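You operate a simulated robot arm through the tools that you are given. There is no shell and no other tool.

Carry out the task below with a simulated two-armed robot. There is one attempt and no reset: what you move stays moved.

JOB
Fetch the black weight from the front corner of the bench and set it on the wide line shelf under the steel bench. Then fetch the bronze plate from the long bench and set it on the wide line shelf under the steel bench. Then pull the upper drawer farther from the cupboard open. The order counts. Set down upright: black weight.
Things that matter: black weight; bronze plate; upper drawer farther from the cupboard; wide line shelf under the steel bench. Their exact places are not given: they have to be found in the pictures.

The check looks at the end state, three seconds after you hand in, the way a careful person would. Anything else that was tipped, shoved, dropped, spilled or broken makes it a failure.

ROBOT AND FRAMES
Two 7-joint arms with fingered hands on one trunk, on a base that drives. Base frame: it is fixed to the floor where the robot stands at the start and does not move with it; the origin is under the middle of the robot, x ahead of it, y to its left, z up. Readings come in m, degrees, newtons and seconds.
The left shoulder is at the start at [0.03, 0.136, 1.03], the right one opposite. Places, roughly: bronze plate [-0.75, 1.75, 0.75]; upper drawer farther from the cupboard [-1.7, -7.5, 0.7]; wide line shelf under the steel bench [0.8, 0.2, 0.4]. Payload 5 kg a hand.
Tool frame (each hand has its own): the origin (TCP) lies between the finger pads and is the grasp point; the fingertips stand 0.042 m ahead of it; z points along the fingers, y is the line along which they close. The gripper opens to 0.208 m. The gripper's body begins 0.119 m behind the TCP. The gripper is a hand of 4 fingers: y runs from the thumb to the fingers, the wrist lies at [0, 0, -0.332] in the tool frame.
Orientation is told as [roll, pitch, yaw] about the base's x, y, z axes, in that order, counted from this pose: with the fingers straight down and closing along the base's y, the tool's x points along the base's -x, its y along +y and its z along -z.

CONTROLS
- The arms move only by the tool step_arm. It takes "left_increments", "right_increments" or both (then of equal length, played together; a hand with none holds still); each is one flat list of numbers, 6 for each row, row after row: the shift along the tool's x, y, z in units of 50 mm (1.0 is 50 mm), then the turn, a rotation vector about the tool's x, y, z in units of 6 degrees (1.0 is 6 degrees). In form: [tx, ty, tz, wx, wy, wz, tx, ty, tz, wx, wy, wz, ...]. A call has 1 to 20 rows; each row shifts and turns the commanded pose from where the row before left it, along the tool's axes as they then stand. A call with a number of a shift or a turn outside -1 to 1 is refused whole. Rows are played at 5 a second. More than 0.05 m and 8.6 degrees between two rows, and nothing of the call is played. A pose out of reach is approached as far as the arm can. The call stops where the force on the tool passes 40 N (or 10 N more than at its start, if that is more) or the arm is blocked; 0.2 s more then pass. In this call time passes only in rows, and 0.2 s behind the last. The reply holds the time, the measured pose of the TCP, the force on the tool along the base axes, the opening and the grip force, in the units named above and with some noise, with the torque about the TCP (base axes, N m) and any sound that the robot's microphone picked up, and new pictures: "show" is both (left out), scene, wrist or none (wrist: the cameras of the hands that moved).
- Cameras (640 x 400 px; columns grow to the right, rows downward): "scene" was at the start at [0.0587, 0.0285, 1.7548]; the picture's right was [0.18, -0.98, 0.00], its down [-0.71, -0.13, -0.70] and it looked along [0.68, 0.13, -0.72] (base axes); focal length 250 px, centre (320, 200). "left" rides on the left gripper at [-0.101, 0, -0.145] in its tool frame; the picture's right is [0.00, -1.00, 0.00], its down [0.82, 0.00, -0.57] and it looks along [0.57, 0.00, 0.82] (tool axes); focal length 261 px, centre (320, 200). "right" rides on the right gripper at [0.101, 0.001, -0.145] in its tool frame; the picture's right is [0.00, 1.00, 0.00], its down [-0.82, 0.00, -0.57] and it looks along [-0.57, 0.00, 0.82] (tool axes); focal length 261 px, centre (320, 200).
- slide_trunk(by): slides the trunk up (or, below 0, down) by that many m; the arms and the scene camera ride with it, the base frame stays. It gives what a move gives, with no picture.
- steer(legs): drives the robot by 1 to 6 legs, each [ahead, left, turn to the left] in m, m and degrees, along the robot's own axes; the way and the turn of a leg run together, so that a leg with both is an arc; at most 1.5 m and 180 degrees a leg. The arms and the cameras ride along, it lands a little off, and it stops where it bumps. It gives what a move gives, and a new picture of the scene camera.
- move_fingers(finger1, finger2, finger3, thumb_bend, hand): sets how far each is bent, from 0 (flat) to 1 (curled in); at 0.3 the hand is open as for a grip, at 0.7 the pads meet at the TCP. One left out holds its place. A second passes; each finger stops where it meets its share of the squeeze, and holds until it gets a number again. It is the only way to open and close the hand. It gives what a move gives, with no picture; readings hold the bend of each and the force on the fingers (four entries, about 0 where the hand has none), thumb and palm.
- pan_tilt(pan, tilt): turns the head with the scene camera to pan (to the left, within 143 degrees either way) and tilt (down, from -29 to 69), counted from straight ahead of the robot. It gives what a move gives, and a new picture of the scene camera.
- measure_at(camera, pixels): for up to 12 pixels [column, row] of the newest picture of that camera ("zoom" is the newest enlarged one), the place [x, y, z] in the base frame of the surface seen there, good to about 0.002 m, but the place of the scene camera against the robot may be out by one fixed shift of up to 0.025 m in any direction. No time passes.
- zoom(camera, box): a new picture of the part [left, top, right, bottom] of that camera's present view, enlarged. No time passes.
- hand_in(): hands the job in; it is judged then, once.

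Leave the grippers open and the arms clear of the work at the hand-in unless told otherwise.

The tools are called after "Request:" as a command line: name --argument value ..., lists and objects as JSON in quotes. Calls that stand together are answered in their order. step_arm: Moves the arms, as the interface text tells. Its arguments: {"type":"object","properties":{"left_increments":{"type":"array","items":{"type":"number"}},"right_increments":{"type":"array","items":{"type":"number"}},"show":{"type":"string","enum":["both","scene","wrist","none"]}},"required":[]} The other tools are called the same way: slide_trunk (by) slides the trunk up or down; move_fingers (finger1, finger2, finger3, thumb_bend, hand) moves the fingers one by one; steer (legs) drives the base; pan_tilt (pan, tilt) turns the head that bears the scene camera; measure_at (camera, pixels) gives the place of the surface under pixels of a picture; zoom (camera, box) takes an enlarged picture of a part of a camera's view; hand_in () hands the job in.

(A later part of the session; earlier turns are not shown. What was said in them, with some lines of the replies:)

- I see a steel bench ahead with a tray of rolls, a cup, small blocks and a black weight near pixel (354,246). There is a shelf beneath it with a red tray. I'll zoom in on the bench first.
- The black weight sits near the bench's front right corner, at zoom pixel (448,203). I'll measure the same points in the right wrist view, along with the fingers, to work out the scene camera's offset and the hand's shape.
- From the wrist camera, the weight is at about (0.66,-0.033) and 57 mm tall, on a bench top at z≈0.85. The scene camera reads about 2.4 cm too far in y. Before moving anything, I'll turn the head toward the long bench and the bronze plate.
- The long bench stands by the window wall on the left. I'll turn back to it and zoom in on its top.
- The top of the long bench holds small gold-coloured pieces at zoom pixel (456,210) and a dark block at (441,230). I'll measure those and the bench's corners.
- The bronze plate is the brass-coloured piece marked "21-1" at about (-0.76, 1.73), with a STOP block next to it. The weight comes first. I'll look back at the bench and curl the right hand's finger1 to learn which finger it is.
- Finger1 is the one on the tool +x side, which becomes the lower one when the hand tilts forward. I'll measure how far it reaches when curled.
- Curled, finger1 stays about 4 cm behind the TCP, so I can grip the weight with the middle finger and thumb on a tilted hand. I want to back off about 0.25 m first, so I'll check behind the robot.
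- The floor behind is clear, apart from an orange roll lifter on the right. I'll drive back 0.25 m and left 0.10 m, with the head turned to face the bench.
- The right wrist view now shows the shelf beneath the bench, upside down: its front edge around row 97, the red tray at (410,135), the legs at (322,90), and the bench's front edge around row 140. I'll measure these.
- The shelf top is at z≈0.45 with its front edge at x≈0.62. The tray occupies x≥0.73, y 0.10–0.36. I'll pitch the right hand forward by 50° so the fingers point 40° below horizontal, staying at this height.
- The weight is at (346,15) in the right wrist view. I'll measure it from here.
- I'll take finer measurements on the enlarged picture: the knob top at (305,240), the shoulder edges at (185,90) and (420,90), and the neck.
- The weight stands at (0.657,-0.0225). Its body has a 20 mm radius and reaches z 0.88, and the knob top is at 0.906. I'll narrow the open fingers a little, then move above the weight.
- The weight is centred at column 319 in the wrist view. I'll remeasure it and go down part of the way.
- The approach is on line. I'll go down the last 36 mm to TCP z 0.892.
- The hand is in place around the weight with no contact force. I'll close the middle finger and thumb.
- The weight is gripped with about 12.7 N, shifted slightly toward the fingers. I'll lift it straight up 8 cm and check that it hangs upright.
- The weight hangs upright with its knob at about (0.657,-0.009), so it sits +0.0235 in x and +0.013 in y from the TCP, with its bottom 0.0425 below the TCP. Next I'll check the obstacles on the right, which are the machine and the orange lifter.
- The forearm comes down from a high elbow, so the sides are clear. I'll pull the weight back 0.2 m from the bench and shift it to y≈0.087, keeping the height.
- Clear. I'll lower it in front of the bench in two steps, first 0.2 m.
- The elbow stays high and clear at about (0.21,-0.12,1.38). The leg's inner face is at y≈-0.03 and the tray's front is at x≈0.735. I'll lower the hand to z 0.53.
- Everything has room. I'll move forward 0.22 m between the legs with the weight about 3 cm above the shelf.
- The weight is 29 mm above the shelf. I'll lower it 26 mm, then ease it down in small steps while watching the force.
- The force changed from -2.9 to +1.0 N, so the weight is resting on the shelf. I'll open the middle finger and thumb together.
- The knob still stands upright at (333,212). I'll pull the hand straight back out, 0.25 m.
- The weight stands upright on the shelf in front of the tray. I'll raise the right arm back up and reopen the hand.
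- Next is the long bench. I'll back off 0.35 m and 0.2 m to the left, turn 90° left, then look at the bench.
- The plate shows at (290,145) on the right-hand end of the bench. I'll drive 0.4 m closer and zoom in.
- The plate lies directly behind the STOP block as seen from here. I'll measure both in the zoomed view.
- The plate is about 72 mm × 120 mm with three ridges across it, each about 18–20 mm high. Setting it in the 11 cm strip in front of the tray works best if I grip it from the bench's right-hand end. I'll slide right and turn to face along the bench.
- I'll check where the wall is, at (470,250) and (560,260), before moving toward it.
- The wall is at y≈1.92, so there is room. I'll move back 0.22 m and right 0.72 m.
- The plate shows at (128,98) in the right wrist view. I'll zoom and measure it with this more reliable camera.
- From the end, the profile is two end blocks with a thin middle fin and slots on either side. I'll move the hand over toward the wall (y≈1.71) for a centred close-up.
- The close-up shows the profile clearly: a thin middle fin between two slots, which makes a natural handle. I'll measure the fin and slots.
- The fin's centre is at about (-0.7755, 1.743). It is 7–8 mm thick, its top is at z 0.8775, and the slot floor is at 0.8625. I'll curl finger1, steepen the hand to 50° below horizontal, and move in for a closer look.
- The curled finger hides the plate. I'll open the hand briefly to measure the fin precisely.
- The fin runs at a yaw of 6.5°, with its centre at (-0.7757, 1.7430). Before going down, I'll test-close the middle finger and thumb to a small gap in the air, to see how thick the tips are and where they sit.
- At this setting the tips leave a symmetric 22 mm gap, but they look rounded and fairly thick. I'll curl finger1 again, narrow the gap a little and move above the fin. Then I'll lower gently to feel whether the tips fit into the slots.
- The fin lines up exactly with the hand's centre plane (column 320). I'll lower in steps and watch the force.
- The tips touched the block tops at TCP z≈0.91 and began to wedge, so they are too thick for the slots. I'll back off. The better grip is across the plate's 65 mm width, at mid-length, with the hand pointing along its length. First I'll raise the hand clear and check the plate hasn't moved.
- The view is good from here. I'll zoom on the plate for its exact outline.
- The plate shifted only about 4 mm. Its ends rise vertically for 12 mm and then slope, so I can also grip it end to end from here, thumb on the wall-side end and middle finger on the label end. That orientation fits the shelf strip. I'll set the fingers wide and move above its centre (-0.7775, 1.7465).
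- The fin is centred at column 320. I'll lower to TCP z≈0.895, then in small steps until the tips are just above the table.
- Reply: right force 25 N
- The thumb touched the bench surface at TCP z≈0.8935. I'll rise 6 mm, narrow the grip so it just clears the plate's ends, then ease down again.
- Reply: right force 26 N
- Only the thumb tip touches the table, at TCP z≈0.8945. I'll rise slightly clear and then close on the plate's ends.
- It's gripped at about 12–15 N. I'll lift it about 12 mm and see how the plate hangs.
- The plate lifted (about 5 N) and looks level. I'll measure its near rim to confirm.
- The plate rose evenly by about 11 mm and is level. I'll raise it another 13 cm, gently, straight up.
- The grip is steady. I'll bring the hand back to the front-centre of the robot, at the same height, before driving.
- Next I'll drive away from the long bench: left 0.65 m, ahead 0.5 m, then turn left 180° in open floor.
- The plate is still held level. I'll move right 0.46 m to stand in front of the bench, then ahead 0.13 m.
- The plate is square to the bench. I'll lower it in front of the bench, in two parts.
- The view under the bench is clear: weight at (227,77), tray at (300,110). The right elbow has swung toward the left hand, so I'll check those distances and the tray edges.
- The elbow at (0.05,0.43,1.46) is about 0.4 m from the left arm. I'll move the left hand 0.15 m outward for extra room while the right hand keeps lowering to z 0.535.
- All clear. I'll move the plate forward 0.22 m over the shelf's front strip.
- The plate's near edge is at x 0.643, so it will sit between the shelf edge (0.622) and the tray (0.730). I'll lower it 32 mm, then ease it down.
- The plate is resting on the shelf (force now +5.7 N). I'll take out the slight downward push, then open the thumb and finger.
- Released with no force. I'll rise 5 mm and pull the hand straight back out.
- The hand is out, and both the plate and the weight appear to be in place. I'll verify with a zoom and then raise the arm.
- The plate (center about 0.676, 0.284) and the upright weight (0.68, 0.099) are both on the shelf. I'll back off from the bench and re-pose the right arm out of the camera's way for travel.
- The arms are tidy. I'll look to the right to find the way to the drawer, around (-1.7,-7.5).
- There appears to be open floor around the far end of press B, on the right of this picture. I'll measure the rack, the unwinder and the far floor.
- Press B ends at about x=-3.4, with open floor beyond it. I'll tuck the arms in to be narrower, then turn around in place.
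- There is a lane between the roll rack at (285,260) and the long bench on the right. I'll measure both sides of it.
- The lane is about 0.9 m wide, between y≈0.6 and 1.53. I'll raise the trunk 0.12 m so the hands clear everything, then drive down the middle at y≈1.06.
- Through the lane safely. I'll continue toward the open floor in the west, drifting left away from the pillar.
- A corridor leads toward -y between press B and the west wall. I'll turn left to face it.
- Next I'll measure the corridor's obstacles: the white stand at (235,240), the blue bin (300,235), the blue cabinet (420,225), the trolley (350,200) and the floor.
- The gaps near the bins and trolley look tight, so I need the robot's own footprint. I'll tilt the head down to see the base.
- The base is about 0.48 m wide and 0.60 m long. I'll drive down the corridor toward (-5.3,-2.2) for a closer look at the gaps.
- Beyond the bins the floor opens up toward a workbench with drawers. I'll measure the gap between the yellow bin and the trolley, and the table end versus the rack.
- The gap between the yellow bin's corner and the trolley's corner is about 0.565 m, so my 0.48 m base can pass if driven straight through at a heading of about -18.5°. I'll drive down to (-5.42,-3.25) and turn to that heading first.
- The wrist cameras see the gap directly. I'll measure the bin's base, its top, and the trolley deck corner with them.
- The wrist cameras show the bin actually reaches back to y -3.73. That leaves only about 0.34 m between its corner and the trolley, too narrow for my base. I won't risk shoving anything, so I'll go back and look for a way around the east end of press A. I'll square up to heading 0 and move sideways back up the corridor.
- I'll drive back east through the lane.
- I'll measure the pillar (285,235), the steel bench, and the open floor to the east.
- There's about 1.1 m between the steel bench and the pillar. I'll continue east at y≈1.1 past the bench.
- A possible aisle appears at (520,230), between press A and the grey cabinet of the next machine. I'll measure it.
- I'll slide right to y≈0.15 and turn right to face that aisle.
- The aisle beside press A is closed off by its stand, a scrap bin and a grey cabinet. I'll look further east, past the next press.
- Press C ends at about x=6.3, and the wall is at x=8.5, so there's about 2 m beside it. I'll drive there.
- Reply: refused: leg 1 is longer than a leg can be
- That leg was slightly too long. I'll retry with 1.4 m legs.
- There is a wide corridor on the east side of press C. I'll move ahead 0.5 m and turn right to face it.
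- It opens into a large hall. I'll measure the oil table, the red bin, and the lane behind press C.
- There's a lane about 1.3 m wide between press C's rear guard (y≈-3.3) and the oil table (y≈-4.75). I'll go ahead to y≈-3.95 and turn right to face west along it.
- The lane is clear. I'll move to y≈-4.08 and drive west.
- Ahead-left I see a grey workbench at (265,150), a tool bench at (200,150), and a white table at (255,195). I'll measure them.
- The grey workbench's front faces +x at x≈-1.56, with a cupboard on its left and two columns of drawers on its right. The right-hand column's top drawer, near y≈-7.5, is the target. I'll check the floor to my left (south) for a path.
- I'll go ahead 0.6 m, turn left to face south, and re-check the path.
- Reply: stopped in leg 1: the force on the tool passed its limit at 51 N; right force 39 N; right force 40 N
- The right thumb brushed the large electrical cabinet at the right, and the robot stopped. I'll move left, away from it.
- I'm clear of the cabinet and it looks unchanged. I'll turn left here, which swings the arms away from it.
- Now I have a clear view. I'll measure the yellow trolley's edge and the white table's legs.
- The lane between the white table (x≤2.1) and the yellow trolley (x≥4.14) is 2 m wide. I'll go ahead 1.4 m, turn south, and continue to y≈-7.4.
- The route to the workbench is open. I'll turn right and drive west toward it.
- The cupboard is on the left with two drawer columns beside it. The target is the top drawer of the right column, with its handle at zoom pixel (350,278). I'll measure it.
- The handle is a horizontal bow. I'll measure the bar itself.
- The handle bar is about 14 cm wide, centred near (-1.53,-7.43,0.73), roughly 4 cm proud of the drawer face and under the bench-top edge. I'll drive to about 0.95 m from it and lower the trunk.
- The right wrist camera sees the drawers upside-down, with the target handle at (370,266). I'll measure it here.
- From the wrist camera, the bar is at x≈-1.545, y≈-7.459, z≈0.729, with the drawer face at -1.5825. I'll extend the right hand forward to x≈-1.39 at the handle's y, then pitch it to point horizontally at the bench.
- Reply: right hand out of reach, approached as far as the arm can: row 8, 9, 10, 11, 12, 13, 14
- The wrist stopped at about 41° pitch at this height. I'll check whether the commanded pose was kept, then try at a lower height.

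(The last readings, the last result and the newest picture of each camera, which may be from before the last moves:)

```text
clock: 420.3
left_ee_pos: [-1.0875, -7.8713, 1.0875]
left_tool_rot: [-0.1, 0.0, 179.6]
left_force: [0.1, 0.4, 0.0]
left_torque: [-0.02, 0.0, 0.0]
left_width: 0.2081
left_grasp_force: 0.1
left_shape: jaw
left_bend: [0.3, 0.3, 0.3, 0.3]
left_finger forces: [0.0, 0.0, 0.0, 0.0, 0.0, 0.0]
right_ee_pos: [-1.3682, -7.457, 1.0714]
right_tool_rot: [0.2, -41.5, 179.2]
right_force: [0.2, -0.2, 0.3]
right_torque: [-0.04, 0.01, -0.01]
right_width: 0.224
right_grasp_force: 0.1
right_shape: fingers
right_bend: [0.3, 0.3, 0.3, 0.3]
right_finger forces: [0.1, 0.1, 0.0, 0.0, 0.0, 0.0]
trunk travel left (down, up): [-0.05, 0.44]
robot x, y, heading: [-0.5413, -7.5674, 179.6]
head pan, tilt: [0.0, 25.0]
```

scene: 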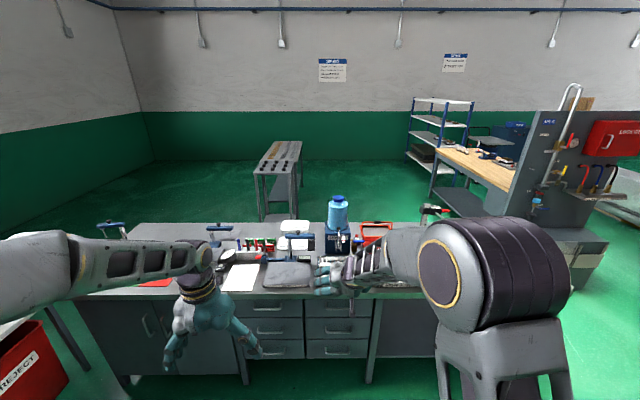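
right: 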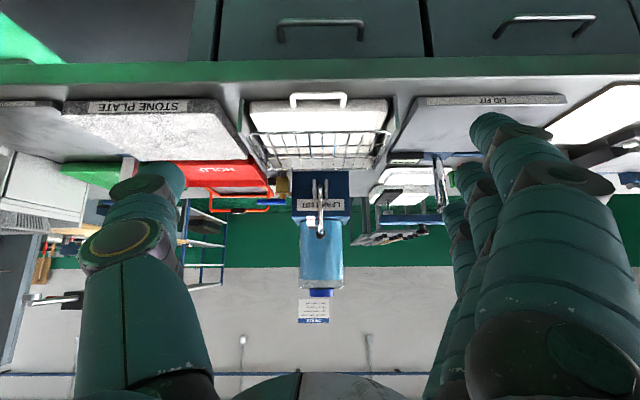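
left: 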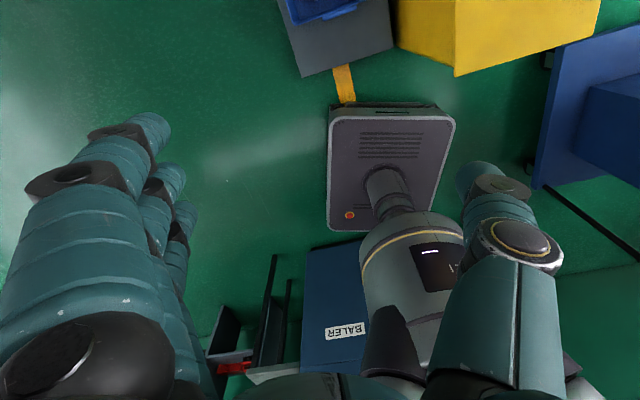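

The command follows the reached pose. I'll lower the hand 0.28 m in front of the bench, then try pitching again.

Request:
step_arm --right_increments '[0.464, 0, 0.524, 0, 0, 0, 0.464, 0, 0.524, 0, 0, 0, 0.464, 0, 0.524, 0, 0, 0, 0.464, 0, 0.524, 0, 0, 0, 0.464, 0, 0.524, 0, 0, 0, 0.464, 0, 0.524, 0, 0, 0, 0.464, 0, 0.524, 0, 0, 0, 0.464, 0, 0.524, 0, 0, 0]' --show "none"

Request:
step_arm --right_increments '[0, 0, 0, 0, -1, 0, 0, 0, 0, 0, -1, 0, 0, 0, 0, 0, -1, 0, 0, 0, 0, 0, -1, 0, 0, 0, 0, 0, -1, 0]'

```text
clock: 422.1
left_ee_pos: [-1.0888, -7.871, 1.0871]
left_tool_rot: [-0.1, 0.1, 179.6]
left_force: [-0.6, -0.2, -0.3]
left_torque: [-0.03, -0.06, -0.02]
left_width: 0.208
left_grasp_force: 0.1
left_shape: jaw
left_bend: [0.3, 0.3, 0.3, 0.3]
left_finger forces: [0.0, 0.1, 0.0, 0.0, 0.0, 0.1]
right_ee_pos: [-1.3708, -7.4572, 0.7905]
right_tool_rot: [0.4, -41.5, 179.2]
right_force: [-0.4, 0.0, 0.9]
right_torque: [0.04, -0.12, -0.03]
right_width: 0.2241
right_grasp_force: 0.2
right_shape: fingers
right_bend: [0.3, 0.3, 0.3, 0.3]
right_finger forces: [0.0, 0.0, 0.1, 0.0, 0.0, 0.1]
trunk travel left (down, up): [-0.05, 0.44]
robot x, y, heading: [-0.5412, -7.5673, 179.7]
head pan, tilt: [0.0, 25.0]
```

```text
clock: 423.3
left_ee_pos: [-1.0887, -7.871, 1.087]
left_tool_rot: [-0.1, 0.2, 179.6]
left_force: [-0.3, 0.8, -0.5]
left_torque: [0.0, -0.05, -0.03]
left_width: 0.2078
left_grasp_force: 0.1
left_shape: jaw
left_bend: [0.3, 0.3, 0.3, 0.3]
left_finger forces: [0.1, 0.0, 0.0, 0.0, 0.0, 0.0]
right_ee_pos: [-1.369, -7.4568, 0.7925]
right_tool_rot: [0.8, -71.6, 178.5]
right_force: [-1.1, -0.5, -0.8]
right_torque: [-0.02, -0.11, -0.04]
right_width: 0.2243
right_grasp_force: 0.1
right_shape: fingers
right_bend: [0.3, 0.3, 0.3, 0.3]
right_finger forces: [0.0, 0.1, 0.0, 0.1, 0.1, 0.0]
trunk travel left (down, up): [-0.05, 0.44]
robot x, y, heading: [-0.5404, -7.567, 179.4]
head pan, tilt: [0.0, 25.0]
```

scene: 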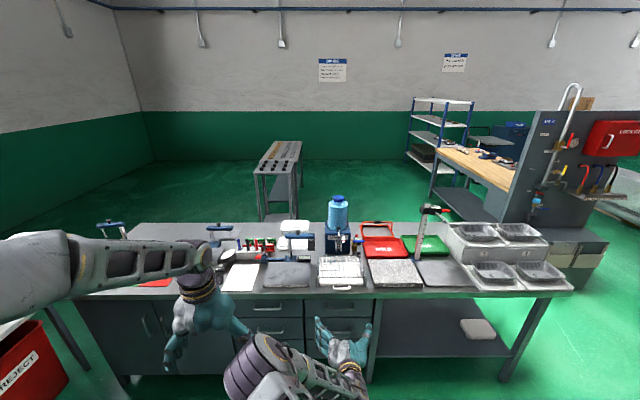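
right: 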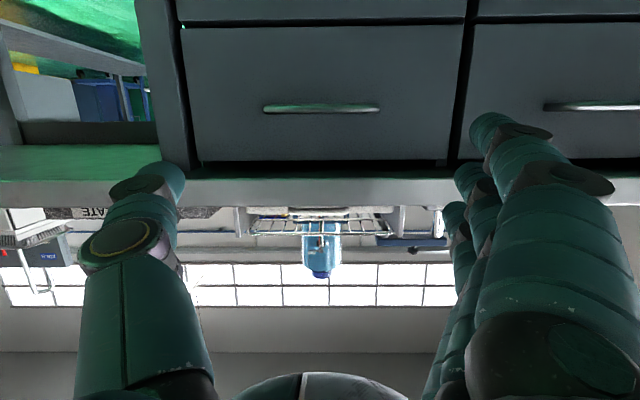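

That works lower down. I'll finish pitching to horizontal, then start rolling the hand so the fingers close vertically.

Request:
step_arm --right_increments '[0, 0, 0, 0, -1, 0, 0, 0, 0, 0, -1, 0, 0, 0, 0, 0, -1, 0, 0, 0, 0, 0, 0, -1, 0, 0, 0, 0, 0, -1, 0, 0, 0, 0, 0, -1, 0, 0, 0, 0, 0, -1, 0, 0, 0, 0, 0, -1]'

```text
clock: 425.1
left_ee_pos: [-1.0878, -7.8714, 1.0893]
left_tool_rot: [-0.2, 0.1, 179.5]
left_force: [0.1, 0.1, -0.7]
left_torque: [-0.01, -0.02, 0.01]
left_width: 0.2078
left_grasp_force: 0.0
left_shape: jaw
left_bend: [0.3, 0.3, 0.3, 0.3]
left_finger forces: [0.0, 0.0, 0.1, 0.0, 0.1, 0.0]
right_ee_pos: [-1.3676, -7.4572, 0.7923]
right_tool_rot: [-88.8, -60.1, -91.6]
right_force: [-0.8, 0.0, 0.1]
right_torque: [0.01, -0.01, -0.03]
right_width: 0.224
right_grasp_force: 0.1
right_shape: fingers
right_bend: [0.3, 0.3, 0.3, 0.3]
right_finger forces: [0.1, 0.1, 0.1, 0.0, 0.0, 0.1]
trunk travel left (down, up): [-0.05, 0.44]
robot x, y, heading: [-0.5452, -7.5666, 179.6]
head pan, tilt: [0.0, 25.0]
```

scene: 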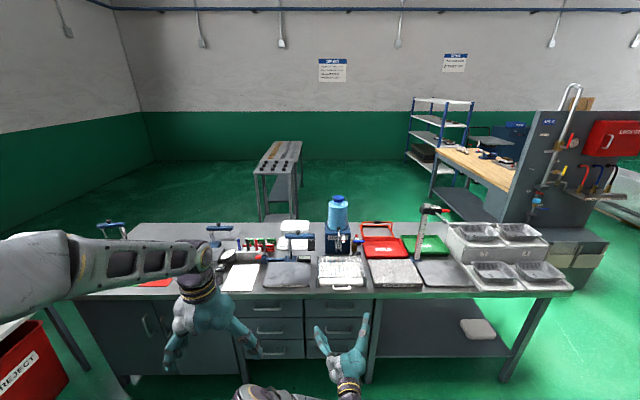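
right: 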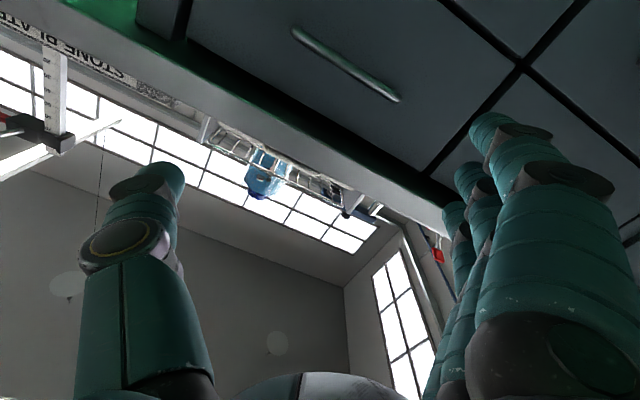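

The first 30° went fine and the thumb is going up. I'll continue the roll by 60° more.

Request:
step_arm --right_increments '[0, 0, 0, 0, 0, -1, 0, 0, 0, 0, 0, -1, 0, 0, 0, 0, 0, -1, 0, 0, 0, 0, 0, -1, 0, 0, 0, 0, 0, -1, 0, 0, 0, 0, 0, -1, 0, 0, 0, 0, 0, -1, 0, 0, 0, 0, 0, -1, 0, 0, 0, 0, 0, -1, 0, 0, 0, 0, 0, -1]'

```text
clock: 427.3
left_ee_pos: [-1.088, -7.871, 1.0876]
left_tool_rot: [-0.1, 0.2, 179.6]
left_force: [1.1, -0.2, 0.2]
left_torque: [-0.01, -0.02, -0.02]
left_width: 0.2077
left_grasp_force: 0.0
left_shape: jaw
left_bend: [0.3, 0.3, 0.3, 0.3]
left_finger forces: [0.1, 0.0, 0.0, 0.0, 0.0, 0.0]
right_ee_pos: [-1.3679, -7.4567, 0.7902]
right_tool_rot: [-89.5, -0.2, -90.6]
right_force: [-1.5, -0.6, 0.1]
right_torque: [-0.01, 0.01, -0.03]
right_width: 0.2241
right_grasp_force: 0.1
right_shape: fingers
right_bend: [0.3, 0.3, 0.3, 0.3]
right_finger forces: [0.0, 0.0, 0.1, 0.0, 0.0, 0.0]
trunk travel left (down, up): [-0.05, 0.44]
robot x, y, heading: [-0.5471, -7.5655, 179.7]
head pan, tilt: [0.0, 25.0]
```

scene: 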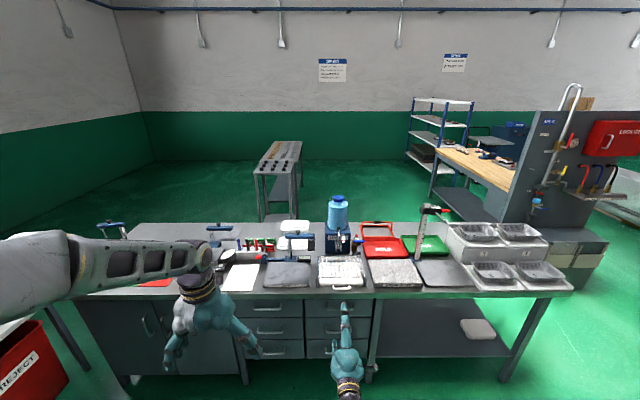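
right: 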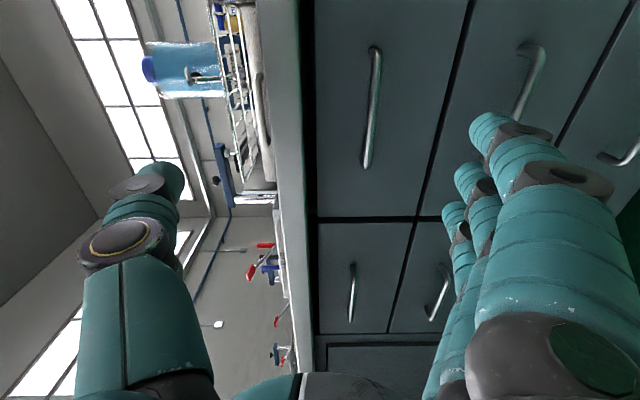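

The hand now points at the drawer with the thumb up, and the target handle is at (372,105). I'll measure the bar and the table-edge underside from here.

Request:
measure_at --camera "right" --pixels '[[374, 60], [372, 105], [368, 155], [378, 47], [364, 168], [300, 105], [305, 105], [298, 150], [285, 105], [340, 105], [400, 105], [313, 105]]'

Request:
zoom --camera "right" --box '[260, 20, 460, 180]'

```text
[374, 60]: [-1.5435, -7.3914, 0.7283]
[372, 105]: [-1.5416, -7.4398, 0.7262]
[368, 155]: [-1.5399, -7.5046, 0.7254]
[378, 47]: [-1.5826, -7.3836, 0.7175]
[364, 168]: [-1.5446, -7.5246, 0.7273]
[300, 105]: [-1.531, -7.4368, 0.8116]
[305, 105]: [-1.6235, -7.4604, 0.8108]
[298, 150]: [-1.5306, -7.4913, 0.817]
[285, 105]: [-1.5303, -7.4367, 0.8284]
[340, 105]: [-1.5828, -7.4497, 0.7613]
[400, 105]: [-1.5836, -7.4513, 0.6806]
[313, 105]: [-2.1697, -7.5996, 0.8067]
```

```text
2.50 times, centred on (360, 100) of right
```

zoom: 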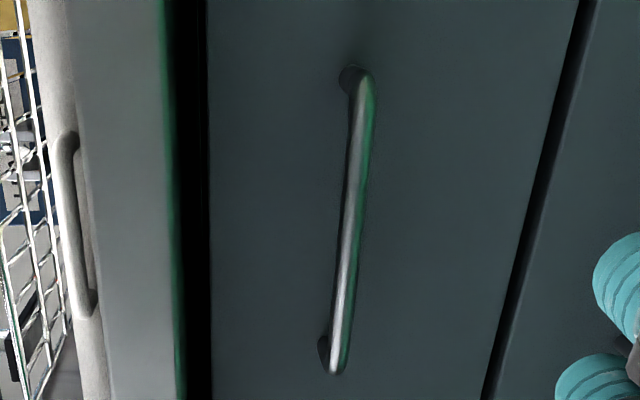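

The bar is at z≈0.727, y -7.385 to -7.525, and the table underside is at 0.811. I'll set the fingers to a gap of about 7 cm, align vertically, and approach to 5 cm short.

Request:
move_fingers --hand "right" --finger1 0.57 --finger2 0.57 --finger3 0.57 --thumb_bend 0.57

Request:
step_arm --right_increments '[0.02, 0.63, 0.2, 0, 0, 0, 0.02, 0.63, 0.2, 0, 0, 0, 0, 0, 0.8, 0, 0, 0, 0, 0, 0.8, 0, 0, 0, 0, 0, 0, 0, 0, 0]'

Request:
zoom --camera "right" --box '[200, 60, 440, 240]'

```text
clock: 428.3
left_ee_pos: [-1.0879, -7.8713, 1.0891]
left_tool_rot: [-0.1, 0.1, 179.6]
left_force: [0.3, 0.1, -0.4]
left_torque: [-0.01, 0.02, -0.01]
left_width: 0.2079
left_grasp_force: 0.1
left_shape: jaw
left_bend: [0.3, 0.3, 0.3, 0.3]
left_finger forces: [0.0, 0.0, 0.0, 0.0, 0.1, 0.0]
right_ee_pos: [-1.3667, -7.4571, 0.7906]
right_tool_rot: [-89.5, -0.3, -90.6]
right_force: [-0.1, -0.1, -0.7]
right_torque: [0.02, 0.03, 0.01]
right_width: 0.091
right_grasp_force: 0.1
right_shape: fingers
right_bend: [0.56, 0.56, 0.56, 0.56]
right_finger forces: [0.1, 0.0, 0.0, 0.1, 0.0, 0.1]
trunk travel left (down, up): [-0.05, 0.44]
robot x, y, heading: [-0.5403, -7.5662, 179.5]
head pan, tilt: [0.0, 25.0]
```

```text
clock: 429.5
left_ee_pos: [-1.088, -7.8715, 1.0875]
left_tool_rot: [0.0, 0.0, 179.7]
left_force: [-0.5, 0.9, 0.7]
left_torque: [0.01, 0.05, 0.02]
left_width: 0.2082
left_grasp_force: 0.0
left_shape: jaw
left_bend: [0.3, 0.3, 0.3, 0.3]
left_finger forces: [0.1, 0.0, 0.0, 0.0, 0.1, 0.0]
right_ee_pos: [-1.4671, -7.4554, 0.729]
right_tool_rot: [-89.5, -0.1, -90.6]
right_force: [0.6, 0.4, 0.3]
right_torque: [-0.01, -0.02, 0.0]
right_width: 0.0909
right_grasp_force: 0.1
right_shape: fingers
right_bend: [0.56, 0.56, 0.56, 0.56]
right_finger forces: [0.1, 0.1, 0.1, 0.0, 0.1, 0.1]
trunk travel left (down, up): [-0.05, 0.44]
robot x, y, heading: [-0.543, -7.5679, 179.6]
head pan, tilt: [0.0, 25.0]
```

scene: 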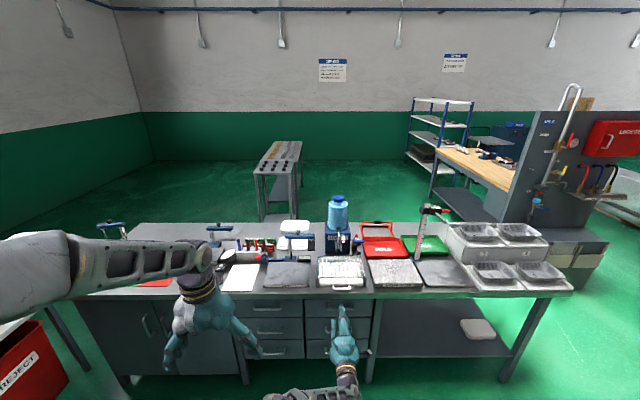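
right: 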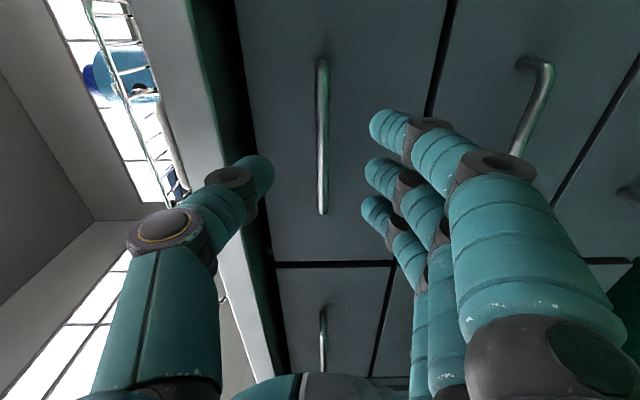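

```text
2.22 times, centred on (320, 150) of right
```

zoom: 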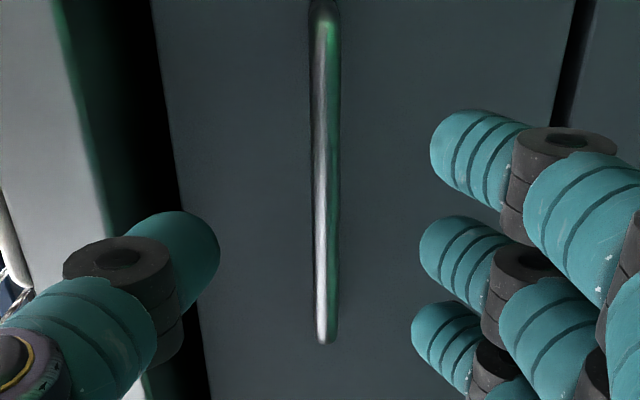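

The bar is centred (column 321) between thumb and fingers. I'll move forward 56 mm in two steps.

Request:
step_arm --right_increments '[0, 0, 0.3, 0, 0, 0, 0, 0, 0.3, 0, 0, 0, 0, 0, 0, 0, 0, 0]' --show "wrist"

Request:
step_arm --right_increments '[0, 0, 0.25, 0, 0, 0, 0, 0, 0.25, 0, 0, 0, 0, 0, 0, 0, 0, 0]' --show "wrist"

```text
clock: 430.3
left_ee_pos: [-1.0875, -7.8714, 1.0869]
left_tool_rot: [-0.2, 0.1, 179.6]
left_force: [-0.1, -0.3, 0.1]
left_torque: [0.03, -0.01, 0.01]
left_width: 0.2078
left_grasp_force: 0.0
left_shape: jaw
left_bend: [0.3, 0.3, 0.3, 0.3]
left_finger forces: [0.0, 0.0, 0.1, 0.0, 0.0, 0.0]
right_ee_pos: [-1.4986, -7.4535, 0.7274]
right_tool_rot: [-89.4, -0.3, -90.5]
right_force: [-0.8, -0.4, 0.2]
right_torque: [0.03, -0.04, 0.05]
right_width: 0.0908
right_grasp_force: 0.0
right_shape: fingers
right_bend: [0.56, 0.56, 0.56, 0.56]
right_finger forces: [0.0, 0.0, 0.0, 0.0, 0.0, 0.1]
trunk travel left (down, up): [-0.05, 0.44]
robot x, y, heading: [-0.5417, -7.5689, 179.3]
head pan, tilt: [0.0, 25.0]
```

right: 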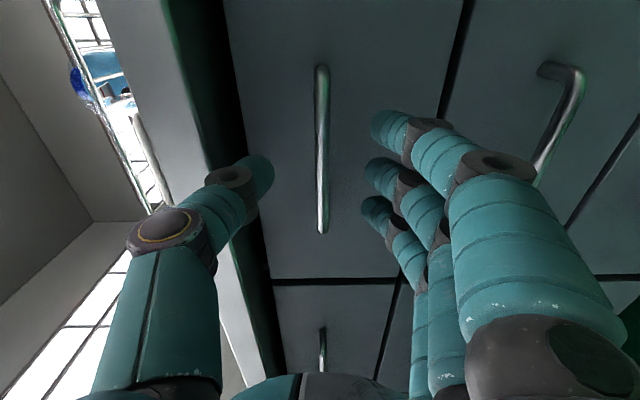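

```text
clock: 431.1
left_ee_pos: [-1.0886, -7.871, 1.0867]
left_tool_rot: [-0.1, 0.1, 179.6]
left_force: [0.4, 0.4, 0.1]
left_torque: [0.03, -0.06, -0.01]
left_width: 0.2077
left_grasp_force: 0.1
left_shape: jaw
left_bend: [0.3, 0.3, 0.3, 0.3]
left_finger forces: [0.1, 0.0, 0.0, 0.0, 0.0, 0.1]
right_ee_pos: [-1.522, -7.4545, 0.728]
right_tool_rot: [-89.5, -0.1, -90.6]
right_force: [0.2, -0.5, 0.4]
right_torque: [0.01, 0.01, -0.01]
right_width: 0.0909
right_grasp_force: 0.1
right_shape: fingers
right_bend: [0.56, 0.56, 0.56, 0.56]
right_finger forces: [0.0, 0.0, 0.0, 0.0, 0.0, 0.1]
trunk travel left (down, up): [-0.05, 0.44]
robot x, y, heading: [-0.5429, -7.5685, 179.5]
head pan, tilt: [0.0, 25.0]
```

right: 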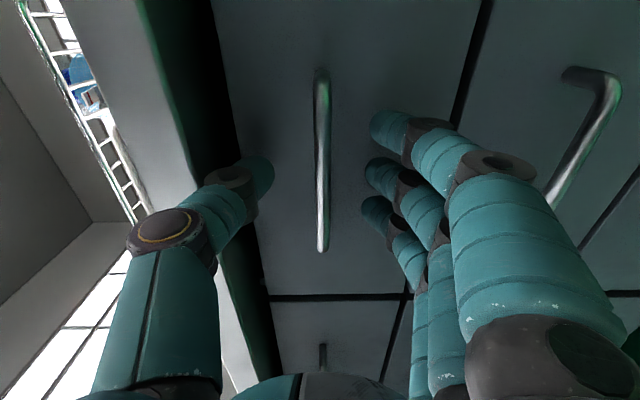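

No contact yet. I'll close all the fingers and the thumb around the bar.

Request:
move_fingers --hand "right" --finger1 0.76 --finger2 0.76 --finger3 0.76 --thumb_bend 0.76

Request:
step_arm --right_increments '[0, 0, 0, 0, 0, 0]' --show "wrist"

```text
clock: 432.1
left_ee_pos: [-1.0893, -7.8712, 1.088]
left_tool_rot: [-0.2, 0.2, 179.7]
left_force: [0.0, -1.2, 0.3]
left_torque: [0.03, -0.02, -0.01]
left_width: 0.2079
left_grasp_force: 0.0
left_shape: jaw
left_bend: [0.3, 0.3, 0.3, 0.3]
left_finger forces: [0.0, 0.1, 0.0, 0.0, 0.0, 0.0]
right_ee_pos: [-1.5232, -7.453, 0.7251]
right_tool_rot: [-89.3, -0.2, -90.7]
right_force: [-3.2, -0.2, -8.2]
right_torque: [-0.02, -0.21, -0.01]
right_width: 0.0339
right_grasp_force: 25.7
right_shape: fingers
right_bend: [0.68, 0.68, 0.68, 0.71]
right_finger forces: [10.0, 9.8, 9.9, 0.0, 21.2, 0.0]
trunk travel left (down, up): [-0.05, 0.44]
robot x, y, heading: [-0.5419, -7.5675, 179.5]
head pan, tilt: [0.0, 25.0]
```

```text
clock: 432.5
left_ee_pos: [-1.0888, -7.8711, 1.0879]
left_tool_rot: [-0.1, 0.1, 179.6]
left_force: [0.8, -0.3, 1.2]
left_torque: [0.02, -0.03, -0.04]
left_width: 0.2078
left_grasp_force: 0.1
left_shape: jaw
left_bend: [0.3, 0.3, 0.3, 0.3]
left_finger forces: [0.1, 0.0, 0.0, 0.0, 0.0, 0.0]
right_ee_pos: [-1.5229, -7.4543, 0.7263]
right_tool_rot: [-89.4, -0.2, -90.6]
right_force: [-1.9, -0.9, -8.9]
right_torque: [0.03, -0.27, 0.0]
right_width: 0.0345
right_grasp_force: 25.5
right_shape: fingers
right_bend: [0.68, 0.68, 0.68, 0.71]
right_finger forces: [10.0, 9.9, 9.8, 0.0, 20.9, 0.0]
trunk travel left (down, up): [-0.05, 0.44]
robot x, y, heading: [-0.5411, -7.5643, 179.6]
head pan, tilt: [0.0, 25.0]
```

right: 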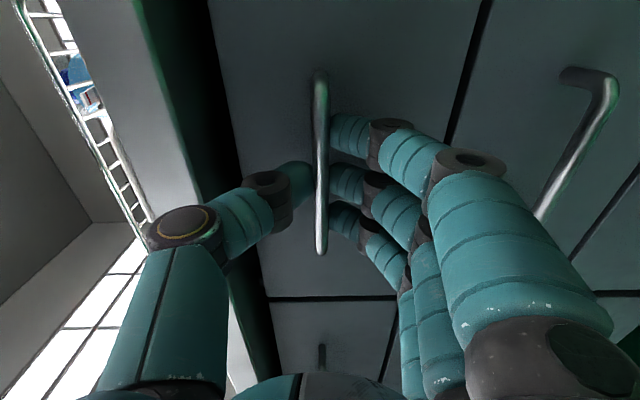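

The bar is gripped firmly. I'll pull gently, starting with 3 cm.

Request:
step_arm --right_increments '[0, 0, -0.2, 0, 0, 0, 0, 0, -0.2, 0, 0, 0, 0, 0, -0.2, 0, 0, 0, 0, 0, 0, 0, 0, 0]' --show "both"

```text
clock: 433.5
left_ee_pos: [-1.0892, -7.8722, 1.0867]
left_tool_rot: [-0.1, 0.4, 179.6]
left_force: [-1.0, 0.0, 0.9]
left_torque: [-0.05, 0.02, -0.02]
left_width: 0.208
left_grasp_force: 0.0
left_shape: jaw
left_bend: [0.3, 0.3, 0.3, 0.3]
left_finger forces: [0.0, 0.0, 0.0, 0.0, 0.0, 0.0]
right_ee_pos: [-1.4939, -7.4543, 0.7263]
right_tool_rot: [-89.3, -0.2, -90.6]
right_force: [-1.0, -2.8, -15.2]
right_torque: [-0.05, -0.42, 0.01]
right_width: 0.0343
right_grasp_force: 25.0
right_shape: fingers
right_bend: [0.71, 0.71, 0.71, 0.71]
right_finger forces: [10.4, 10.1, 9.9, 0.0, 18.7, 0.0]
trunk travel left (down, up): [-0.05, 0.44]
robot x, y, heading: [-0.5443, -7.5648, 179.5]
head pan, tilt: [0.0, 25.0]
```

scene: 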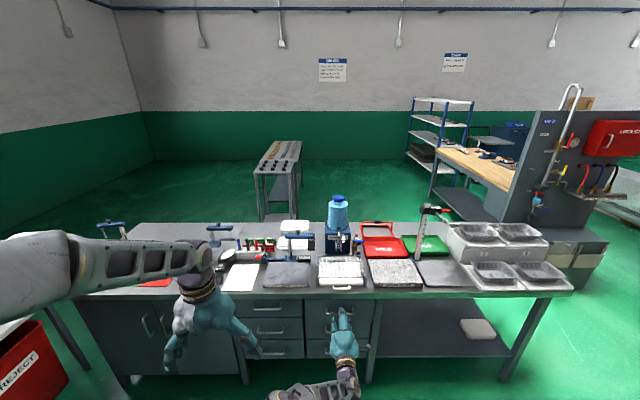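
right: 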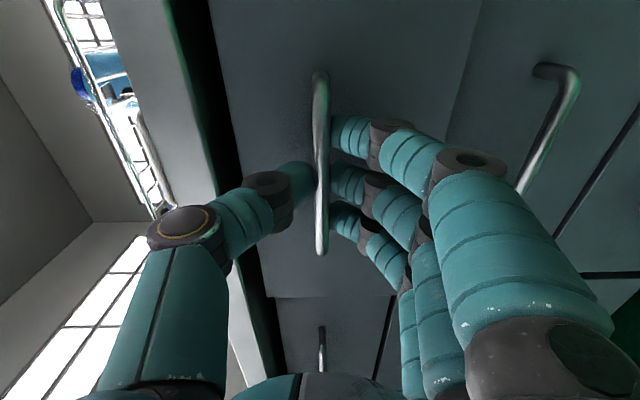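

The drawer follows the hand. I'll keep pulling, letting the hand down 3 mm to ease the vertical force.

Request:
step_arm --right_increments '[0, 0.06, -0.2, 0, 0, 0, 0, 0, -0.3, 0, 0, 0, 0, 0, -0.3, 0, 0, 0, 0, 0, -0.3, 0, 0, 0, 0, 0, -0.3, 0, 0, 0, 0, 0, -0.3, 0, 0, 0, 0, 0, -0.3, 0, 0, 0, 0, 0, -0.3, 0, 0, 0, 0, 0, 0, 0, 0, 0]' --show "both"

```text
clock: 435.5
left_ee_pos: [-1.0887, -7.8704, 1.0872]
left_tool_rot: [-0.1, 0.1, 179.5]
left_force: [-0.2, -0.3, -0.9]
left_torque: [0.0, 0.04, 0.0]
left_width: 0.2079
left_grasp_force: 0.1
left_shape: jaw
left_bend: [0.3, 0.3, 0.3, 0.3]
left_finger forces: [0.0, 0.1, 0.0, 0.0, 0.1, 0.0]
right_ee_pos: [-1.3773, -7.4544, 0.7249]
right_tool_rot: [-89.4, -0.3, -90.7]
right_force: [-0.8, 14.9, -1.8]
right_torque: [0.03, -0.04, -0.35]
right_width: 0.0342
right_grasp_force: 23.8
right_shape: fingers
right_bend: [0.71, 0.71, 0.71, 0.71]
right_finger forces: [8.6, 8.5, 8.5, 0.0, 23.0, 0.1]
trunk travel left (down, up): [-0.05, 0.44]
robot x, y, heading: [-0.5449, -7.5698, 179.5]
head pan, tilt: [0.0, 25.0]
```

scene: 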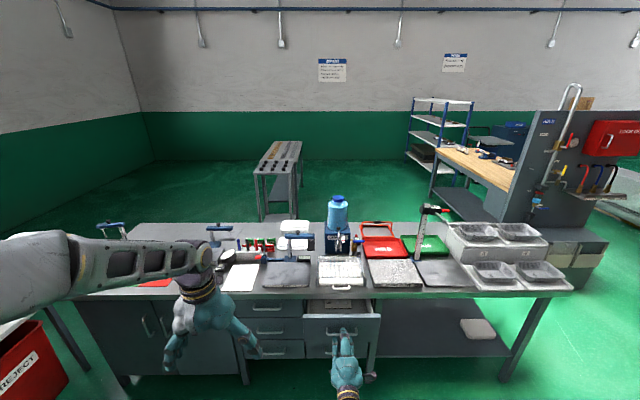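
right: 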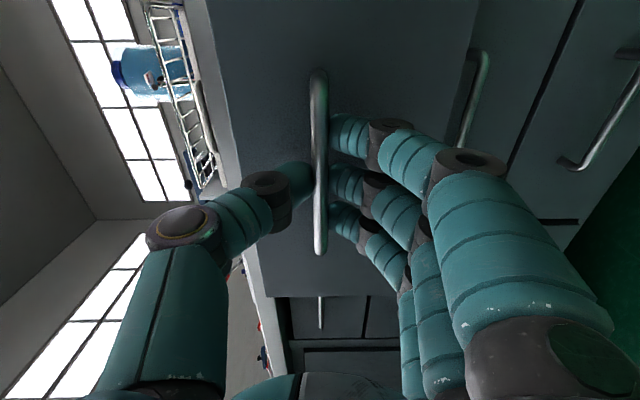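

The drawer is visibly open by about 14 cm. I'll keep pulling, easing the sideways force by 3 mm.

Request:
step_arm --right_increments '[0.06, 0, -0.2, 0, 0, 0, 0, 0, -0.3, 0, 0, 0, 0, 0, -0.3, 0, 0, 0, 0, 0, -0.3, 0, 0, 0, 0, 0, -0.3, 0, 0, 0, 0, 0, -0.3, 0, 0, 0, 0, 0, -0.3, 0, 0, 0, 0, 0, 0, 0, 0, 0]' --show "both"

```text
clock: 437.3
left_ee_pos: [-1.0877, -7.8717, 1.0875]
left_tool_rot: [-0.1, 0.2, 179.6]
left_force: [-0.2, 0.0, -0.4]
left_torque: [0.02, 0.0, -0.02]
left_width: 0.2082
left_grasp_force: 0.0
left_shape: jaw
left_bend: [0.3, 0.3, 0.3, 0.3]
left_finger forces: [0.1, 0.1, 0.0, 0.0, 0.1, 0.1]
right_ee_pos: [-1.278, -7.4543, 0.7271]
right_tool_rot: [-89.3, -0.2, -90.6]
right_force: [-0.5, 2.4, -13.5]
right_torque: [-0.02, -0.35, -0.12]
right_width: 0.0338
right_grasp_force: 24.7
right_shape: fingers
right_bend: [0.71, 0.71, 0.71, 0.71]
right_finger forces: [10.3, 10.0, 9.9, 0.1, 18.8, 0.0]
trunk travel left (down, up): [-0.05, 0.44]
robot x, y, heading: [-0.5411, -7.569, 179.1]
head pan, tilt: [0.0, 25.0]
```

scene: 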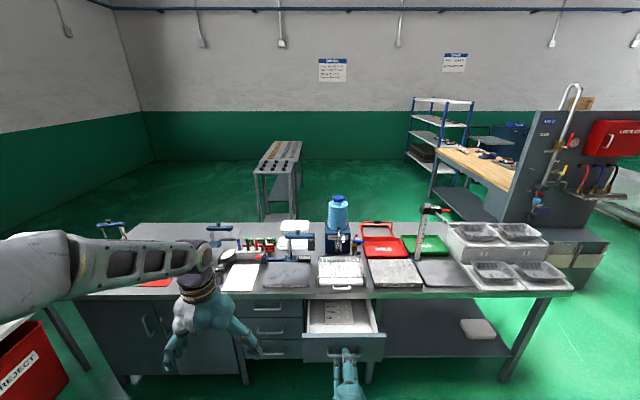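
right: 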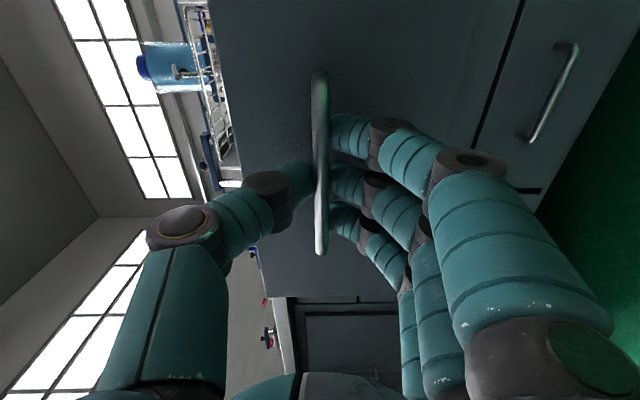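

It's now open about 24 cm with no end stop felt. I'll pull another 8 cm.

Request:
step_arm --right_increments '[0, 0.04, -0.2, 0, 0, 0, 0, 0, -0.3, 0, 0, 0, 0, 0, -0.3, 0, 0, 0, 0, 0, -0.3, 0, 0, 0, 0, 0, -0.3, 0, 0, 0, 0, 0, -0.2, 0, 0, 0, 0, 0, 0, 0, 0, 0]' --show "scene"

```text
clock: 438.9
left_ee_pos: [-1.0884, -7.8712, 1.0883]
left_tool_rot: [-0.1, 0.1, 179.6]
left_force: [0.9, 0.3, 0.5]
left_torque: [0.01, 0.03, 0.0]
left_width: 0.208
left_grasp_force: 0.1
left_shape: jaw
left_bend: [0.3, 0.3, 0.3, 0.3]
left_finger forces: [0.0, 0.1, 0.0, 0.1, 0.1, 0.0]
right_ee_pos: [-1.197, -7.4539, 0.7252]
right_tool_rot: [-89.5, -0.3, -90.6]
right_force: [0.2, 6.6, 0.9]
right_torque: [-0.02, 0.03, -0.2]
right_width: 0.0338
right_grasp_force: 24.1
right_shape: fingers
right_bend: [0.71, 0.71, 0.71, 0.71]
right_finger forces: [8.1, 7.9, 7.7, 0.0, 24.1, 0.0]
trunk travel left (down, up): [-0.05, 0.44]
robot x, y, heading: [-0.5407, -7.5697, 179.3]
head pan, tilt: [0.0, 25.0]
```

scene: 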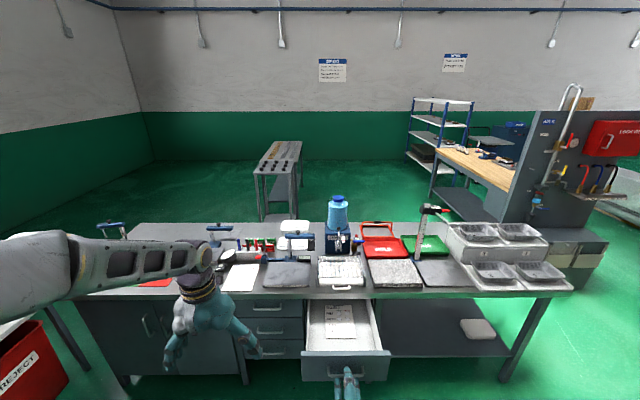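

Open about 33 cm and still free. I'll pull a little more, watching for the end stop.

Request:
step_arm --right_increments '[0, 0, -0.2, 0, 0, 0, 0, 0, -0.2, 0, 0, 0, 0, 0, -0.2, 0, 0, 0, 0, 0, -0.2, 0, 0, 0, 0, 0, 0, 0, 0, 0]' --show "scene"

```text
clock: 439.9
left_ee_pos: [-1.0899, -7.8712, 1.0877]
left_tool_rot: [-0.1, 0.2, 179.6]
left_force: [0.5, -0.7, 1.2]
left_torque: [0.02, 0.08, 0.01]
left_width: 0.2079
left_grasp_force: 0.1
left_shape: jaw
left_bend: [0.3, 0.3, 0.3, 0.3]
left_finger forces: [0.0, 0.0, 0.0, 0.0, 0.1, 0.0]
right_ee_pos: [-1.1637, -7.454, 0.7261]
right_tool_rot: [-89.5, -0.2, -90.8]
right_force: [-27.2, 6.6, -11.1]
right_torque: [0.04, -0.25, -0.16]
right_width: 0.0348
right_grasp_force: 24.3
right_shape: fingers
right_bend: [0.68, 0.68, 0.68, 0.71]
right_finger forces: [10.4, 10.6, 10.8, 0.1, 16.7, 0.0]
trunk travel left (down, up): [-0.05, 0.44]
robot x, y, heading: [-0.5473, -7.5653, 179.3]
head pan, tilt: [0.0, 25.0]
stopped in row 5 (right hand): the force on the tool passed its limit at 44 N (the readings are from after the stop); the commanded pose is now the measured one
```

scene: 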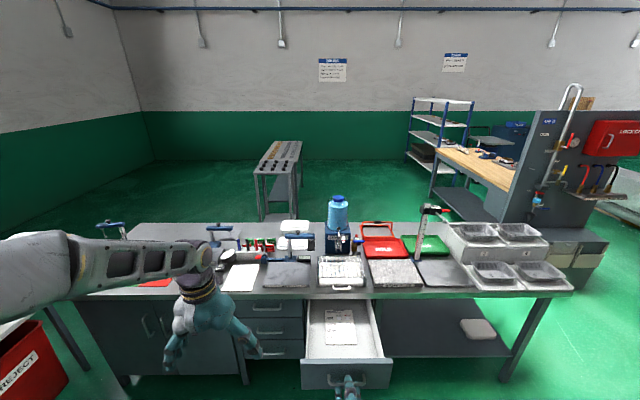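

The end stop has been reached, so the drawer is fully open (about 36 cm). I'll relax the pull, open the hand, and back away with the base.

Request:
step_arm --right_increments '[0, 0, 0.06, 0, 0, 0, 0, 0, 0, 0, 0, 0]' --show "none"

Request:
move_fingers --hand "right" --finger1 0.5 --finger2 0.5 --finger3 0.5 --thumb_bend 0.5

Request:
step_arm --right_increments '[0, 0, 0, 0, 0, 0]' --show "wrist"

```text
clock: 440.5
left_ee_pos: [-1.0883, -7.8716, 1.0868]
left_tool_rot: [-0.1, 0.2, 179.6]
left_force: [0.8, -0.9, 0.3]
left_torque: [-0.04, 0.03, -0.01]
left_width: 0.2078
left_grasp_force: 0.0
left_shape: jaw
left_bend: [0.3, 0.3, 0.3, 0.3]
left_finger forces: [0.0, 0.1, 0.0, 0.1, 0.0, 0.0]
right_ee_pos: [-1.164, -7.4541, 0.7261]
right_tool_rot: [-89.6, -0.3, -90.7]
right_force: [-8.1, 5.8, -9.7]
right_torque: [-0.02, -0.16, -0.18]
right_width: 0.0343
right_grasp_force: 24.4
right_shape: fingers
right_bend: [0.68, 0.68, 0.68, 0.71]
right_finger forces: [9.9, 9.7, 9.5, 0.0, 19.6, 0.1]
trunk travel left (down, up): [-0.05, 0.44]
robot x, y, heading: [-0.5411, -7.5682, 179.8]
head pan, tilt: [0.0, 25.0]
```

```text
clock: 441.5
left_ee_pos: [-1.0878, -7.8719, 1.0877]
left_tool_rot: [-0.1, 0.1, 179.6]
left_force: [-1.0, 0.2, -0.7]
left_torque: [0.03, 0.0, -0.01]
left_width: 0.2081
left_grasp_force: 0.0
left_shape: jaw
left_bend: [0.3, 0.3, 0.3, 0.3]
left_finger forces: [0.0, 0.0, 0.0, 0.1, 0.0, 0.0]
right_ee_pos: [-1.1657, -7.4548, 0.7283]
right_tool_rot: [-89.7, -0.4, -90.7]
right_force: [-0.1, -0.8, 0.2]
right_torque: [0.01, 0.01, 0.0]
right_width: 0.1197
right_grasp_force: 0.1
right_shape: fingers
right_bend: [0.5, 0.5, 0.5, 0.5]
right_finger forces: [0.0, 0.0, 0.0, 0.0, 0.0, 0.0]
trunk travel left (down, up): [-0.05, 0.44]
robot x, y, heading: [-0.543, -7.566, 179.3]
head pan, tilt: [0.0, 25.0]
```

```text
clock: 441.9
left_ee_pos: [-1.0885, -7.8721, 1.0878]
left_tool_rot: [-0.1, 0.1, 179.6]
left_force: [-1.3, 0.1, -0.9]
left_torque: [-0.01, 0.02, -0.01]
left_width: 0.2078
left_grasp_force: 0.1
left_shape: jaw
left_bend: [0.3, 0.3, 0.3, 0.3]
left_finger forces: [0.0, 0.0, 0.1, 0.0, 0.0, 0.1]
right_ee_pos: [-1.1654, -7.4558, 0.7285]
right_tool_rot: [-89.8, -0.3, -90.8]
right_force: [0.9, -1.3, 0.0]
right_torque: [0.02, 0.04, -0.02]
right_width: 0.1197
right_grasp_force: 0.1
right_shape: fingers
right_bend: [0.5, 0.5, 0.5, 0.5]
right_finger forces: [0.0, 0.1, 0.0, 0.1, 0.0, 0.0]
trunk travel left (down, up): [-0.05, 0.44]
robot x, y, heading: [-0.5417, -7.5695, 179.8]
head pan, tilt: [0.0, 25.0]
```

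right: 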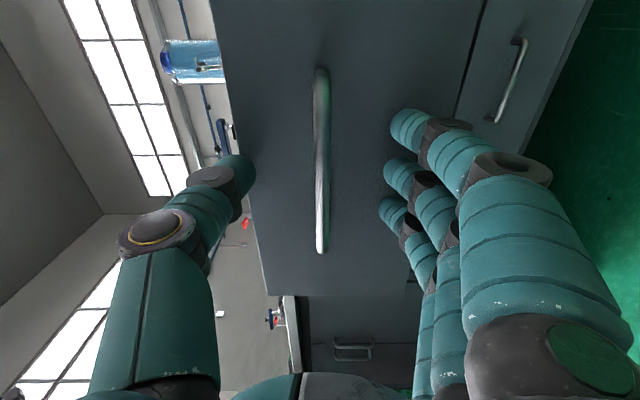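

The hand is open around the bar with no contact. I'll drive straight back 0.4 m.

Request:
steer --legs '[[-0.4, 0, 0]]'

Request:
move_fingers --hand "right" --finger1 0.3 --finger2 0.3 --finger3 0.3 --thumb_bend 0.3

Request:
zoom --camera "scene" --box '[200, 180, 460, 340]'

Request:
measure_at --camera "scene" --pixels '[[345, 300], [345, 310], [340, 280], [280, 280]]'

```text
clock: 444.4
left_ee_pos: [-0.6841, -7.8752, 1.0895]
left_tool_rot: [-0.2, 0.1, 179.8]
left_force: [0.5, -0.4, 0.3]
left_torque: [0.01, 0.11, 0.0]
left_width: 0.208
left_grasp_force: 0.1
left_shape: jaw
left_bend: [0.3, 0.3, 0.3, 0.3]
left_finger forces: [0.0, 0.0, 0.1, 0.0, 0.0, 0.0]
right_ee_pos: [-0.7626, -7.459, 0.7272]
right_tool_rot: [-89.8, -0.2, -90.3]
right_force: [-0.4, -0.4, 0.4]
right_torque: [-0.01, -0.02, 0.02]
right_width: 0.1195
right_grasp_force: 0.1
right_shape: fingers
right_bend: [0.5, 0.5, 0.5, 0.5]
right_finger forces: [0.1, 0.0, 0.1, 0.0, 0.0, 0.0]
trunk travel left (down, up): [-0.05, 0.44]
robot x, y, heading: [-0.1348, -7.5735, 179.8]
head pan, tilt: [0.0, 25.0]
```

scene: 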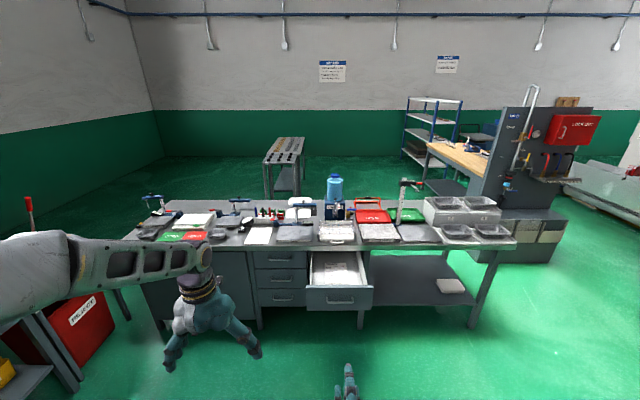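

```text
clock: 445.4
left_ee_pos: [-0.6844, -7.8743, 1.0882]
left_tool_rot: [0.0, 0.2, 179.8]
left_force: [-0.6, 1.1, -0.2]
left_torque: [0.01, 0.0, 0.0]
left_width: 0.2079
left_grasp_force: 0.1
left_shape: jaw
left_bend: [0.3, 0.3, 0.3, 0.3]
left_finger forces: [0.0, 0.0, 0.0, 0.0, 0.1, 0.0]
right_ee_pos: [-0.7634, -7.4584, 0.7269]
right_tool_rot: [-89.7, -0.3, -90.5]
right_force: [-0.1, 0.2, -0.5]
right_torque: [0.03, 0.02, 0.01]
right_width: 0.2232
right_grasp_force: 0.1
right_shape: fingers
right_bend: [0.3, 0.3, 0.3, 0.3]
right_finger forces: [0.1, 0.0, 0.1, 0.0, 0.0, 0.0]
trunk travel left (down, up): [-0.05, 0.44]
robot x, y, heading: [-0.1394, -7.5685, 179.7]
head pan, tilt: [0.0, 25.0]
```

```text
2.46 times, centred on (330, 260) of scene
```

zoom: 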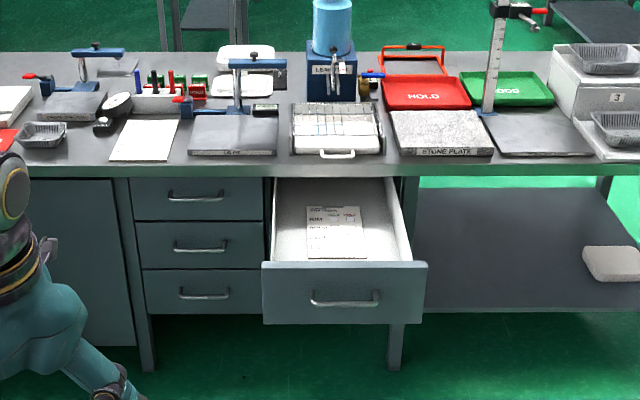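

```text
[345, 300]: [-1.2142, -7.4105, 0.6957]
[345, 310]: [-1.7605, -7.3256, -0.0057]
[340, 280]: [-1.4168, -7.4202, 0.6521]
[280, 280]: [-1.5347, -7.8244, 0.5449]
```

The upper drawer of the right column, away from the cupboard, is fully open. The hands are open and clear. The weight stands upright on the shelf and the plate lies beside it, so the job is complete and I'm handing it in.

Request:
hand_in

```text
The job is handed in.
```

I finished all three parts in order and handed the job in; I haven't been told how it was judged.

- **Black weight:** it stands upright on the shelf under the steel bench, in front of the red tray. I checked it from the cameras after letting go.
- **Bronze plate:** it lies flat on the same shelf, between the front edge and the tray. My first grip on the long bench didn't fit and slid the plate a few millimetres before I picked it up properly.
- **Drawer:** the upper drawer in the column farther from the cupboard is pulled out about 36 cm, to its stop.

**Contact on the way:** while driving to the drawer, the right thumb pressed against the large electrical cabinet near press C, with about 50 N. The robot stopped and I backed off. The cabinet looked unmoved and undamaged in the picture, but I didn't measure it.

I left both hands open and clear of the work.
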